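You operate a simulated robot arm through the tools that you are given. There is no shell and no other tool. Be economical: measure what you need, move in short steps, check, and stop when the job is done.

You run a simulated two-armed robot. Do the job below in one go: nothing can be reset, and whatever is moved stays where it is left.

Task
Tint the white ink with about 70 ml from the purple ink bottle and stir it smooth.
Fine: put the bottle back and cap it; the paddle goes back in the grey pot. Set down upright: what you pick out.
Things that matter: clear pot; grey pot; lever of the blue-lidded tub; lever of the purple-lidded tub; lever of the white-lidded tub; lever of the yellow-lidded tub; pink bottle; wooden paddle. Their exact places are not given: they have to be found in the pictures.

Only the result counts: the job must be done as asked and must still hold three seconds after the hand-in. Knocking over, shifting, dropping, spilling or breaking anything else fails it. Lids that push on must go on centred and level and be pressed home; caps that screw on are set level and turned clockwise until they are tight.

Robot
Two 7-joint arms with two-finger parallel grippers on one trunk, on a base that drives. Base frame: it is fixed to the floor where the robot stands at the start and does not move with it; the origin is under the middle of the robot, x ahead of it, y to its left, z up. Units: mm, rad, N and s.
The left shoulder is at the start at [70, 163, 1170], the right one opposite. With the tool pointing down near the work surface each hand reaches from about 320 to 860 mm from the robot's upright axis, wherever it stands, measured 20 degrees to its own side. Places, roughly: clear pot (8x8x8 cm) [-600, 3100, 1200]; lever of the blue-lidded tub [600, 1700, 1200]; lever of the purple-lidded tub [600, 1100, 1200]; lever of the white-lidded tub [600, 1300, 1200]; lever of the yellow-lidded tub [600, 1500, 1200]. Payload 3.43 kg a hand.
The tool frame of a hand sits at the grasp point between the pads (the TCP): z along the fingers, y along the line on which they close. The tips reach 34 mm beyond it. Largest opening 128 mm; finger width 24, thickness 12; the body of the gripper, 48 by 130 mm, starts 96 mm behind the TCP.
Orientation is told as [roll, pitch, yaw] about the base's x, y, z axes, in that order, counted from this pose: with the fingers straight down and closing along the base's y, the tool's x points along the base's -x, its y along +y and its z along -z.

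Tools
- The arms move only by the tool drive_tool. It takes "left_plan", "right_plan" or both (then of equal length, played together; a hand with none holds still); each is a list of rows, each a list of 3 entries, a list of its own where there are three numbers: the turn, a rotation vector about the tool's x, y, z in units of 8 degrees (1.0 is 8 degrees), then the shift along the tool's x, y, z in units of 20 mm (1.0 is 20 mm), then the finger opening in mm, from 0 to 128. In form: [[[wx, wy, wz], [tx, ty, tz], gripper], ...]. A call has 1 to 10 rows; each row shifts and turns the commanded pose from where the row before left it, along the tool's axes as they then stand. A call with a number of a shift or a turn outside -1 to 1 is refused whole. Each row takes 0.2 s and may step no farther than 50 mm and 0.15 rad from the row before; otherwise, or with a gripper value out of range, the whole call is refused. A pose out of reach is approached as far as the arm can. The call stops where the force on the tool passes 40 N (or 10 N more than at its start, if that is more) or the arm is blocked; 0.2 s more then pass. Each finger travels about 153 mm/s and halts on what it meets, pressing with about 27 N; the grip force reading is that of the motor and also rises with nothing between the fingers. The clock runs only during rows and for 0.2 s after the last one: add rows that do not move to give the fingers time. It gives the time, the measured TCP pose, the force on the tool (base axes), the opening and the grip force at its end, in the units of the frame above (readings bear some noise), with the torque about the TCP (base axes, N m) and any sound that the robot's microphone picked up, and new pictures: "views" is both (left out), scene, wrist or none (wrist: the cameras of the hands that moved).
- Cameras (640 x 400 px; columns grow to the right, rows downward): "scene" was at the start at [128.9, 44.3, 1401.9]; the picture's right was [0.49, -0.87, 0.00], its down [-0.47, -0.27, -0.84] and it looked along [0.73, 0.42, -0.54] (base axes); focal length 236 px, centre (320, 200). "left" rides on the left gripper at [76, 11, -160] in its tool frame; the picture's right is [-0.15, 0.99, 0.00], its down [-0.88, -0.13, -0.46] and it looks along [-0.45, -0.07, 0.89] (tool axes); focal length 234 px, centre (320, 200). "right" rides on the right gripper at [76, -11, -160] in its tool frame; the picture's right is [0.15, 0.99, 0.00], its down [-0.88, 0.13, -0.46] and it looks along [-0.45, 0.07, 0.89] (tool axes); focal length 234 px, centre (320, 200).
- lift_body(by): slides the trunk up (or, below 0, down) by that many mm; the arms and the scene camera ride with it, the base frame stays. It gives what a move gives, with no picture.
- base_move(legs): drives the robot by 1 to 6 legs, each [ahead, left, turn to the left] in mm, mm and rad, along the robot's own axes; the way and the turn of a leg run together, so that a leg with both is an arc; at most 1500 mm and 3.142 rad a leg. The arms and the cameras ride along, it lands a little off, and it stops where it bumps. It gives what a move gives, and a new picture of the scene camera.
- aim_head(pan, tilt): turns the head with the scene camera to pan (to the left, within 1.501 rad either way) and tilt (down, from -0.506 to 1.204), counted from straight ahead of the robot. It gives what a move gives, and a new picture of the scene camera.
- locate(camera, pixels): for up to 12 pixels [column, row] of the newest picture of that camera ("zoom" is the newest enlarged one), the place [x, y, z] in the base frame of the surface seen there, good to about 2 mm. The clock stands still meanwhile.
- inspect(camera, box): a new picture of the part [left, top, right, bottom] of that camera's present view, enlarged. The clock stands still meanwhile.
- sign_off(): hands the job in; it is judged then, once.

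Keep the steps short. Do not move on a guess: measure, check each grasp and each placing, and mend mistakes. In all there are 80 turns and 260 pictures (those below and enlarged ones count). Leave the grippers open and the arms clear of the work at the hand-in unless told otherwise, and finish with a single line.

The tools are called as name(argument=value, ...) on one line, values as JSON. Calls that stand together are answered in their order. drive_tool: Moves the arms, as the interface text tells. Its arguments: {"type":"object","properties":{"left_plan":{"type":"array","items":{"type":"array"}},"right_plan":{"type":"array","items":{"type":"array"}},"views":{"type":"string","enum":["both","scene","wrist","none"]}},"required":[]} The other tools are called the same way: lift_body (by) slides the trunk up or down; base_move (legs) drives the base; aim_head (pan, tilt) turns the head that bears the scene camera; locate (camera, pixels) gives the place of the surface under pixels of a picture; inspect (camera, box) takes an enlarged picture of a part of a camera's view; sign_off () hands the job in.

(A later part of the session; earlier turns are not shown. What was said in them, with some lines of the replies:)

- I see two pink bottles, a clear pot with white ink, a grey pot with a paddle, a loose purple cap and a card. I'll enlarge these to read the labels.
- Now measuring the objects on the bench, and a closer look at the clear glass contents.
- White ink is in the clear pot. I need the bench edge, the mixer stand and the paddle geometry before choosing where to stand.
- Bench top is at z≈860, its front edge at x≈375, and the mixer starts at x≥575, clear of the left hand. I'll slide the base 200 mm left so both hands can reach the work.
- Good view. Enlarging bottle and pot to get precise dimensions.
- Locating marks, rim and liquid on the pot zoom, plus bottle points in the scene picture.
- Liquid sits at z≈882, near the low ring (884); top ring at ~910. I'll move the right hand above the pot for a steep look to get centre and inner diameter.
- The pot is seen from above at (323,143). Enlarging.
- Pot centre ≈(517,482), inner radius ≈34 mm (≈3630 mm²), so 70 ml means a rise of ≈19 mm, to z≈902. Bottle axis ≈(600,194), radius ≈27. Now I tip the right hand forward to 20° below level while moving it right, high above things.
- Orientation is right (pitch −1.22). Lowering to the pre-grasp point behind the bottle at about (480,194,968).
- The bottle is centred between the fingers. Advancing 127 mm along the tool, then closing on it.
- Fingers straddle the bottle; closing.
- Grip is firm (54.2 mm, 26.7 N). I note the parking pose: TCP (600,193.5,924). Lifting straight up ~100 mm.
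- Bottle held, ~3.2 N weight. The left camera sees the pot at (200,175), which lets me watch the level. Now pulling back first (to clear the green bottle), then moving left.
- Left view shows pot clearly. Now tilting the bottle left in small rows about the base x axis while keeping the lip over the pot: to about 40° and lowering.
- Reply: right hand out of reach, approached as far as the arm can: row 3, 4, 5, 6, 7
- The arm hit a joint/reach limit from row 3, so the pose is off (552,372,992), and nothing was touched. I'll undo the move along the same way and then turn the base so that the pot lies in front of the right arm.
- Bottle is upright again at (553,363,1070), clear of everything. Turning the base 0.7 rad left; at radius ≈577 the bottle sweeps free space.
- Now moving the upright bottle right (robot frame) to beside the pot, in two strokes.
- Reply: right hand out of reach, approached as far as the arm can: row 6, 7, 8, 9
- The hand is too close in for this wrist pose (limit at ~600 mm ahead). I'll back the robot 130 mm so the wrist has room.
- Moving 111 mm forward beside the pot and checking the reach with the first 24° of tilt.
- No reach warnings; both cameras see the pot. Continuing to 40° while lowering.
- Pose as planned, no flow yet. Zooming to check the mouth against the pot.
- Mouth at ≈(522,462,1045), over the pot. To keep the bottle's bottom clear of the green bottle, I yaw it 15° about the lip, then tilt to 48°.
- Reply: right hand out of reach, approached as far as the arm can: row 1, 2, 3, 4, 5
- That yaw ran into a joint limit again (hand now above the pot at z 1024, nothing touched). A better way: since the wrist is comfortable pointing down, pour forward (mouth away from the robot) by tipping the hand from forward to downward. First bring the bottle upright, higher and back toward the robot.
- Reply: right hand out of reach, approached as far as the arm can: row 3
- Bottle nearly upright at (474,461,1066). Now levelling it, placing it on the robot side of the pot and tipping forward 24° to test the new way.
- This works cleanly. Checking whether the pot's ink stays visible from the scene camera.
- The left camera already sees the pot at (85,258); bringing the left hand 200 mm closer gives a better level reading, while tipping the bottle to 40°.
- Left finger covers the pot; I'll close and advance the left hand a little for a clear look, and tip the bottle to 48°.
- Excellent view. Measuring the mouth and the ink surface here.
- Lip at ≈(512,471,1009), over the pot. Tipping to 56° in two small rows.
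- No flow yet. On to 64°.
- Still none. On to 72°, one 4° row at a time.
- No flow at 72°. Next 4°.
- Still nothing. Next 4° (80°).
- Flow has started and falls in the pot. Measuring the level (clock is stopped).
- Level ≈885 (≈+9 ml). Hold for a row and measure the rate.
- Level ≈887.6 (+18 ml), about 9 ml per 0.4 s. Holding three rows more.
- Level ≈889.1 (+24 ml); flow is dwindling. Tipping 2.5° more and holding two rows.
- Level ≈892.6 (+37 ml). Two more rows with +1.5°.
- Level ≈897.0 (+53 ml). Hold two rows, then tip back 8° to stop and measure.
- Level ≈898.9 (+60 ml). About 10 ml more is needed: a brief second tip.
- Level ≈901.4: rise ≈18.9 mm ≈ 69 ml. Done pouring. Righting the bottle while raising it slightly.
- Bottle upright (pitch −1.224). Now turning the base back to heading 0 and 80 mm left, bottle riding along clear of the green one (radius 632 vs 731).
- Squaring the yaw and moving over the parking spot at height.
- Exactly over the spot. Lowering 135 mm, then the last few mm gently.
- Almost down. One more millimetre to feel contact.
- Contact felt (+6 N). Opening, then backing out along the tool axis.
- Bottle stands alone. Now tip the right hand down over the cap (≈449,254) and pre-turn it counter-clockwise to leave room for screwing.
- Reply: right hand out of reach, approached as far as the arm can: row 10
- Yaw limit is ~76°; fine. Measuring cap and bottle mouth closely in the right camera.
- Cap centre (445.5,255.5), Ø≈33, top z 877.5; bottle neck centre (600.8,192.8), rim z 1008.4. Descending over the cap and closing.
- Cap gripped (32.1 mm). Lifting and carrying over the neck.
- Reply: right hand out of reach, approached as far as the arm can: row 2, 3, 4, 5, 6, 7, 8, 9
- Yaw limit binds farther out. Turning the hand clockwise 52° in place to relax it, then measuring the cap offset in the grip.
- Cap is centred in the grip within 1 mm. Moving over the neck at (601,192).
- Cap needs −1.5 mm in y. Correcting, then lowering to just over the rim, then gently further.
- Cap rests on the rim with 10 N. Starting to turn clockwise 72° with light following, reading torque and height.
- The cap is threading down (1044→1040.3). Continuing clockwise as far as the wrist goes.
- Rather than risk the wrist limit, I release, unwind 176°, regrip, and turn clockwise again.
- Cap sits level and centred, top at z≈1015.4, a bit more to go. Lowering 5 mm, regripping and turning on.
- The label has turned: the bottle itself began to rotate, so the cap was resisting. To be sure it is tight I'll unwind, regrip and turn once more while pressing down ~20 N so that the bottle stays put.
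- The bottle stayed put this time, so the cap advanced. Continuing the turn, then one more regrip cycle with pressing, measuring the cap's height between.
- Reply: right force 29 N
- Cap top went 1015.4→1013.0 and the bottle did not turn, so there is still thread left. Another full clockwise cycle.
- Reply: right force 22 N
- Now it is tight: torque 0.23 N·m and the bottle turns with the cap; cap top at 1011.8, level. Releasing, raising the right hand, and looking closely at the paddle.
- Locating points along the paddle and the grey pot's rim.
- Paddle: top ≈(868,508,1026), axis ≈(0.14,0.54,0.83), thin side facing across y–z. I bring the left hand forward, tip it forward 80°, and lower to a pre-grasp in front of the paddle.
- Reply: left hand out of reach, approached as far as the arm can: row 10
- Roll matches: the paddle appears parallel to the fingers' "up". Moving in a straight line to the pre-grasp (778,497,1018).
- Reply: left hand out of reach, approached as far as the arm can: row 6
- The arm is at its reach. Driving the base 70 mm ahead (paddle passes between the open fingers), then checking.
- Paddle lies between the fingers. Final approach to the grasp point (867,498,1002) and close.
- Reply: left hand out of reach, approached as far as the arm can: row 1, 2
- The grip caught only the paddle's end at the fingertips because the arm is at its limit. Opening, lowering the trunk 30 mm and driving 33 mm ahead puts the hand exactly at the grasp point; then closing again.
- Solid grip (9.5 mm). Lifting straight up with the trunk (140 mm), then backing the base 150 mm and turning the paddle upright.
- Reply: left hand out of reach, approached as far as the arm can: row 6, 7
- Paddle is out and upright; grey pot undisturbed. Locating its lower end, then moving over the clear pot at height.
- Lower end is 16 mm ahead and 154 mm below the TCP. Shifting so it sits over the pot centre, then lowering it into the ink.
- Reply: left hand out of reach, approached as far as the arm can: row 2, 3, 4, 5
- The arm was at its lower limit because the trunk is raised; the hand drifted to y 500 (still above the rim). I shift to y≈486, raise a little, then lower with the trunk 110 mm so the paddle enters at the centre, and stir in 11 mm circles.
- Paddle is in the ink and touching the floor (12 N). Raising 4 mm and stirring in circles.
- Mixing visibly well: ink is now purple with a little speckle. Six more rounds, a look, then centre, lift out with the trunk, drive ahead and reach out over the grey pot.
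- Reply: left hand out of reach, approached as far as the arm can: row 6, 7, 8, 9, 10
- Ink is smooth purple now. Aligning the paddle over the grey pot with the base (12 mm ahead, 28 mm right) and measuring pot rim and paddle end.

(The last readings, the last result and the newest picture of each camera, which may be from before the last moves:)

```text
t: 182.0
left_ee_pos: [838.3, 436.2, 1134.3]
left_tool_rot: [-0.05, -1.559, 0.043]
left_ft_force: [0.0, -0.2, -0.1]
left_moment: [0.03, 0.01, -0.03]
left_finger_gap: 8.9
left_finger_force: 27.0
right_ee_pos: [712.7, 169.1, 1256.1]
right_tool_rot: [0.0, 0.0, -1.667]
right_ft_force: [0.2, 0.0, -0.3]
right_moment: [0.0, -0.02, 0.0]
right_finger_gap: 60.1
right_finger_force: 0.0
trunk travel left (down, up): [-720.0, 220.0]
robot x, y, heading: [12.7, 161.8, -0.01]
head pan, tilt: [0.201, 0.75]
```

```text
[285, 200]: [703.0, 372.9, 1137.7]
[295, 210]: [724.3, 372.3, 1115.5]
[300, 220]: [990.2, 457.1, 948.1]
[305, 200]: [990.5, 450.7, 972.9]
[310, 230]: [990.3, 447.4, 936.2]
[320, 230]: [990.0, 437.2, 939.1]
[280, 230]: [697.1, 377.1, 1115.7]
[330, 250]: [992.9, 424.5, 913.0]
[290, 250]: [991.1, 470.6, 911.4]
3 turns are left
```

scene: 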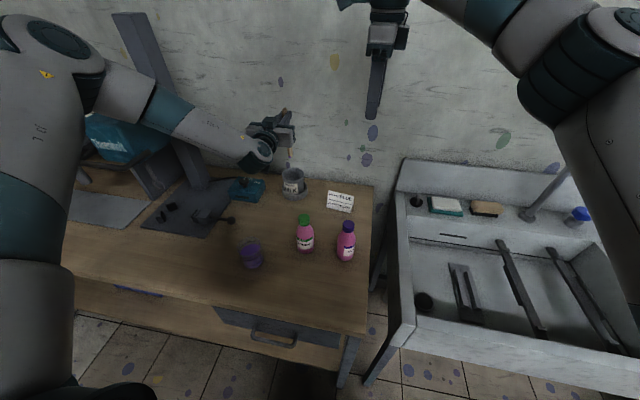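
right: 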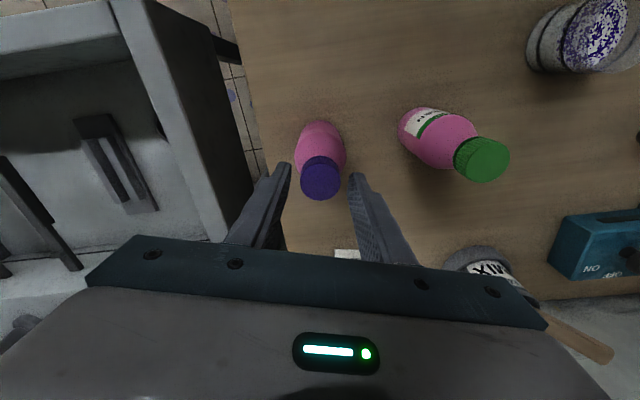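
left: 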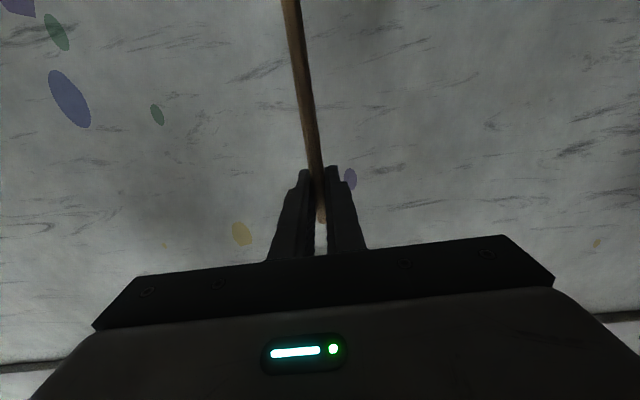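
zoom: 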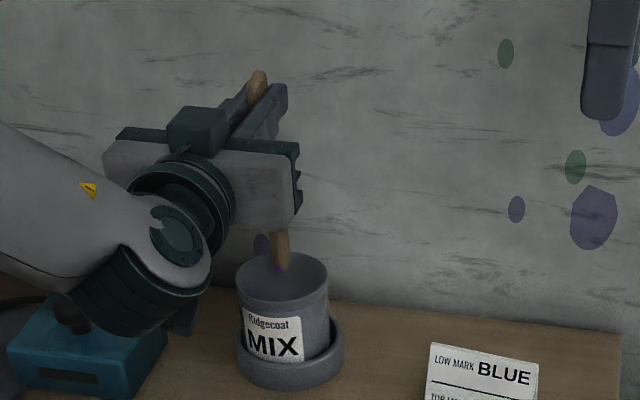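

Paddle end ≈(851,432) vs pot centre ≈(871,441), inner radius ≈38: inside. Nudging 10 mm ahead, lowering into the pot, opening, backing out, and checking.

base_move(legs=[[10, 4, 0]])

lift_body(by=-70)

lift_body(by=-32)

inspect(camera="scene", box=[250, 90, 340, 190])

drive_tool(left_plan=[[[0, 0, 0], [0, 0, 0], 14], [[0, 0, 0], [0, 0, 0], 20], [[0, 0, 0], [0, 0, 0], 40], [[0, 0, 0], [0, 0, 0], 60], [[0, 0, 0], [0, 0, 0], 80], [[0, 0, 0], [0, 0, 0], 80], [[0, 0, 0], [0, 0, -0.5], 80], [[0, 0, 0], [0, 0, -1], 80], [[0, 0, 0], [0, 0, -1], 80], [[0, 0, 0], [0, 0, -1], 80]], views="none")

drive_tool(left_plan=[[[0, 0, 0], [0, 0, -1], 80], [[0, 0, 0], [0, 0, -1], 80], [[0, 0, 0], [0, 0, -1], 80], [[0, 0, 0], [0, 0, -1], 80], [[0, 0, 0], [-0.5, 0, -1], 80], [[0, 0, 0], [-0.5, 0, -1], 80]], views="both")

lift_body(by=80)

base_move(legs=[[-100, 0, 0]])

inspect(camera="scene", box=[220, 110, 400, 270])

```text
t: 182.8
left_ee_pos: [847.7, 440.2, 1136.3]
left_tool_rot: [0.105, -1.563, -0.108]
left_ft_force: [-0.2, -0.8, -0.2]
left_moment: [0.02, 0.03, 0.03]
left_finger_gap: 9.0
left_finger_force: 26.5
right_ee_pos: [719.4, 171.0, 1257.1]
right_tool_rot: [0.002, 0.002, -1.668]
right_ft_force: [-1.0, 0.2, 0.1]
right_moment: [0.02, -0.03, -0.03]
right_finger_gap: 59.9
right_finger_force: 0.1
trunk travel left (down, up): [-720.0, 220.0]
robot x, y, heading: [21.7, 168.7, -0.001]
head pan, tilt: [0.201, 0.75]
```

scene: 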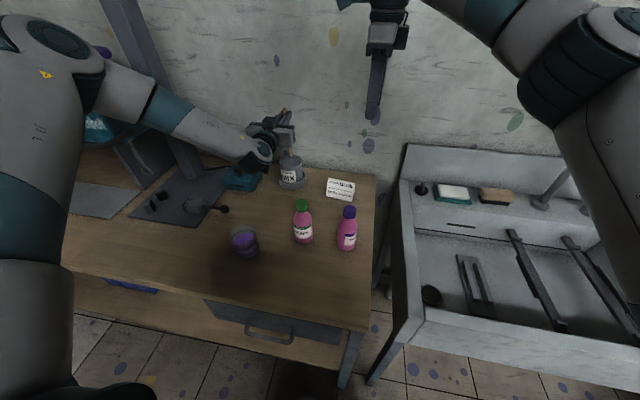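

```text
t: 183.9
left_ee_pos: [848.9, 439.9, 1064.2]
left_tool_rot: [-0.002, -1.564, -0.003]
left_ft_force: [0.4, -0.4, 0.0]
left_moment: [0.0, -0.01, 0.01]
left_finger_gap: 9.0
left_finger_force: 27.1
right_ee_pos: [722.7, 171.7, 1186.6]
right_tool_rot: [0.002, 0.0, -1.667]
right_ft_force: [-0.6, 0.0, 0.5]
right_moment: [-0.01, 0.01, 0.0]
right_finger_gap: 60.1
right_finger_force: 0.0
trunk travel left (down, up): [-650.0, 290.0]
robot x, y, heading: [20.9, 167.9, -0.006]
head pan, tilt: [0.201, 0.75]
```

```text
t: 184.6
left_ee_pos: [849.5, 439.7, 1030.9]
left_tool_rot: [-0.01, -1.56, 0.004]
left_ft_force: [-0.6, -0.6, -0.2]
left_moment: [-0.03, 0.03, 0.0]
left_finger_gap: 8.9
left_finger_force: 27.0
right_ee_pos: [722.7, 171.6, 1153.9]
right_tool_rot: [0.0, 0.0, -1.668]
right_ft_force: [0.3, 0.1, 0.4]
right_moment: [0.02, -0.01, 0.02]
right_finger_gap: 59.9
right_finger_force: 0.0
trunk travel left (down, up): [-618.0, 322.0]
robot x, y, heading: [20.6, 168.9, -0.002]
head pan, tilt: [0.201, 0.75]
```

```text
4.00 times, centred on (295, 140) of scene
```

zoom: 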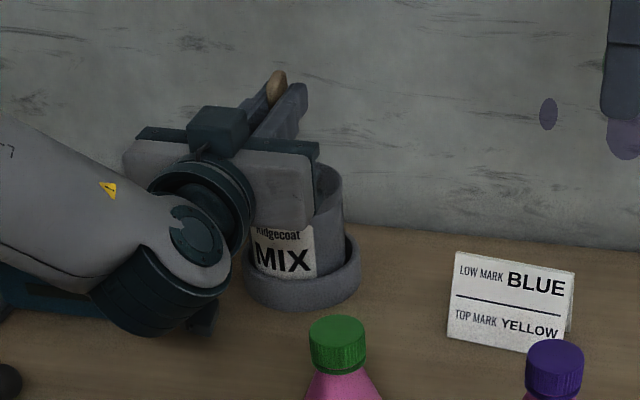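

```text
t: 186.8
left_ee_pos: [778.0, 441.3, 1033.2]
left_tool_rot: [-0.057, -1.56, 0.052]
left_ft_force: [-0.1, 0.3, -0.1]
left_moment: [0.01, 0.01, -0.01]
left_finger_gap: 79.9
left_finger_force: 0.0
right_ee_pos: [723.5, 172.2, 1154.2]
right_tool_rot: [0.002, 0.0, -1.669]
right_ft_force: [-0.4, -0.9, 1.0]
right_moment: [0.0, 0.0, 0.02]
right_finger_gap: 60.2
right_finger_force: 0.1
trunk travel left (down, up): [-618.0, 322.0]
robot x, y, heading: [22.2, 168.6, -0.005]
head pan, tilt: [0.201, 0.75]
```

```text
t: 188.2
left_ee_pos: [659.6, 442.0, 1053.9]
left_tool_rot: [0.009, -1.563, -0.014]
left_ft_force: [-0.3, -0.3, 0.1]
left_moment: [-0.03, -0.02, 0.02]
left_finger_gap: 80.0
left_finger_force: 0.0
right_ee_pos: [722.8, 172.1, 1155.2]
right_tool_rot: [0.004, 0.0, -1.669]
right_ft_force: [-0.3, -0.4, -0.8]
right_moment: [0.02, -0.04, 0.0]
right_finger_gap: 60.2
right_finger_force: 0.1
trunk travel left (down, up): [-618.0, 322.0]
robot x, y, heading: [23.4, 172.3, -0.003]
head pan, tilt: [0.201, 0.75]
```

scene: 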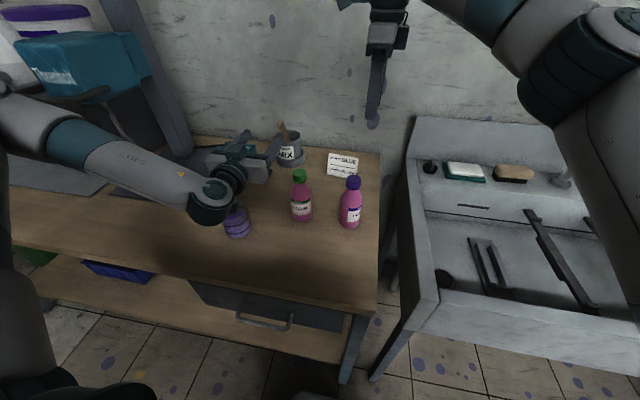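
left: 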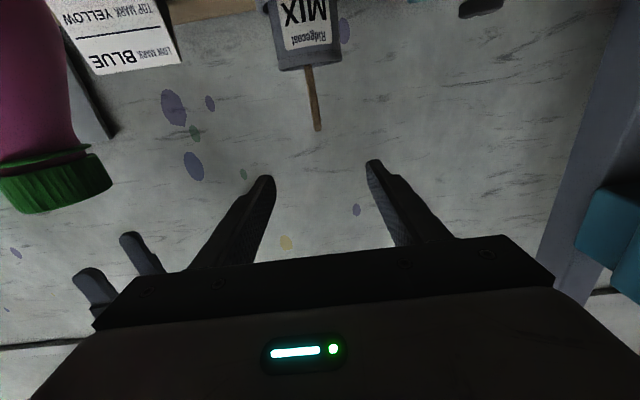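

```text
t: 189.4
left_ee_pos: [661.2, 440.5, 1134.0]
left_tool_rot: [-0.006, -1.561, 0.001]
left_ft_force: [-0.4, 0.5, -1.0]
left_moment: [0.02, -0.02, -0.02]
left_finger_gap: 80.1
left_finger_force: 0.0
right_ee_pos: [723.1, 171.1, 1234.4]
right_tool_rot: [0.002, -0.001, -1.667]
right_ft_force: [-0.4, 0.3, -0.5]
right_moment: [0.0, -0.02, 0.01]
right_finger_gap: 59.9
right_finger_force: 0.2
trunk travel left (down, up): [-698.0, 242.0]
robot x, y, heading: [27.2, 165.6, -0.002]
head pan, tilt: [0.201, 0.75]
```

```text
t: 190.6
left_ee_pos: [561.5, 441.5, 1133.4]
left_tool_rot: [0.011, -1.56, -0.014]
left_ft_force: [-0.1, -1.0, 0.4]
left_moment: [-0.02, -0.01, 0.0]
left_finger_gap: 80.0
left_finger_force: 0.1
right_ee_pos: [625.7, 173.0, 1234.1]
right_tool_rot: [-0.001, 0.0, -1.668]
right_ft_force: [-0.1, 0.4, 0.1]
right_moment: [0.08, -0.02, -0.01]
right_finger_gap: 60.1
right_finger_force: 0.1
trunk travel left (down, up): [-698.0, 242.0]
robot x, y, heading: [-76.4, 171.2, -0.004]
head pan, tilt: [0.201, 0.75]
```

scene: 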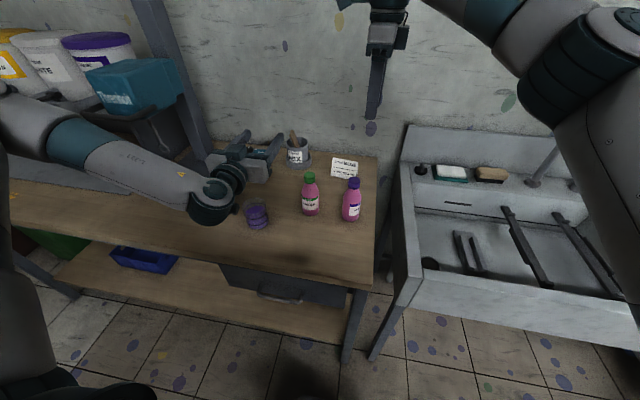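

```text
2.50 times, centred on (310, 190) of scene
2 turns are left
```

zoom: 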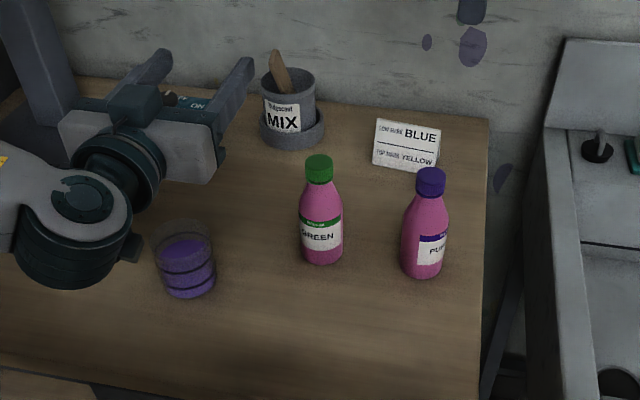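

All in place: paddle in the grey pot, smooth purple ink in the clear pot, bottle capped in its place. Raising the hands a bit farther clear.

lift_body(by=100)

inspect(camera="scene", box=[200, 120, 400, 280])

```text
t: 191.9
left_ee_pos: [560.6, 442.4, 1233.7]
left_tool_rot: [0.009, -1.561, -0.014]
left_ft_force: [0.1, 0.9, -0.6]
left_moment: [-0.02, -0.05, -0.04]
left_finger_gap: 79.8
left_finger_force: 0.2
right_ee_pos: [623.3, 172.1, 1333.6]
right_tool_rot: [0.0, 0.001, -1.667]
right_ft_force: [0.0, -0.1, -1.0]
right_moment: [0.02, 0.01, 0.0]
right_finger_gap: 60.1
right_finger_force: 0.0
trunk travel left (down, up): [-798.0, 142.0]
robot x, y, heading: [-72.3, 169.6, -0.005]
head pan, tilt: [0.201, 0.75]
```

```text
2.50 times, centred on (300, 200) of scene
1 turns are left
```

zoom: 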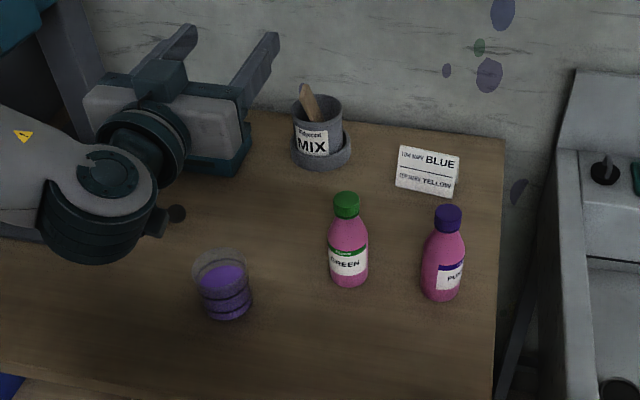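

Everything stands as asked and the hands are open and clear; handing in.

sign_off()

```text
The job is handed in.
```

The white ink is tinted with about 69 ml of purple (estimated from the rise in level) and stirred smooth; the purple bottle is back in its place, capped and tight, and the paddle is in the grey pot.
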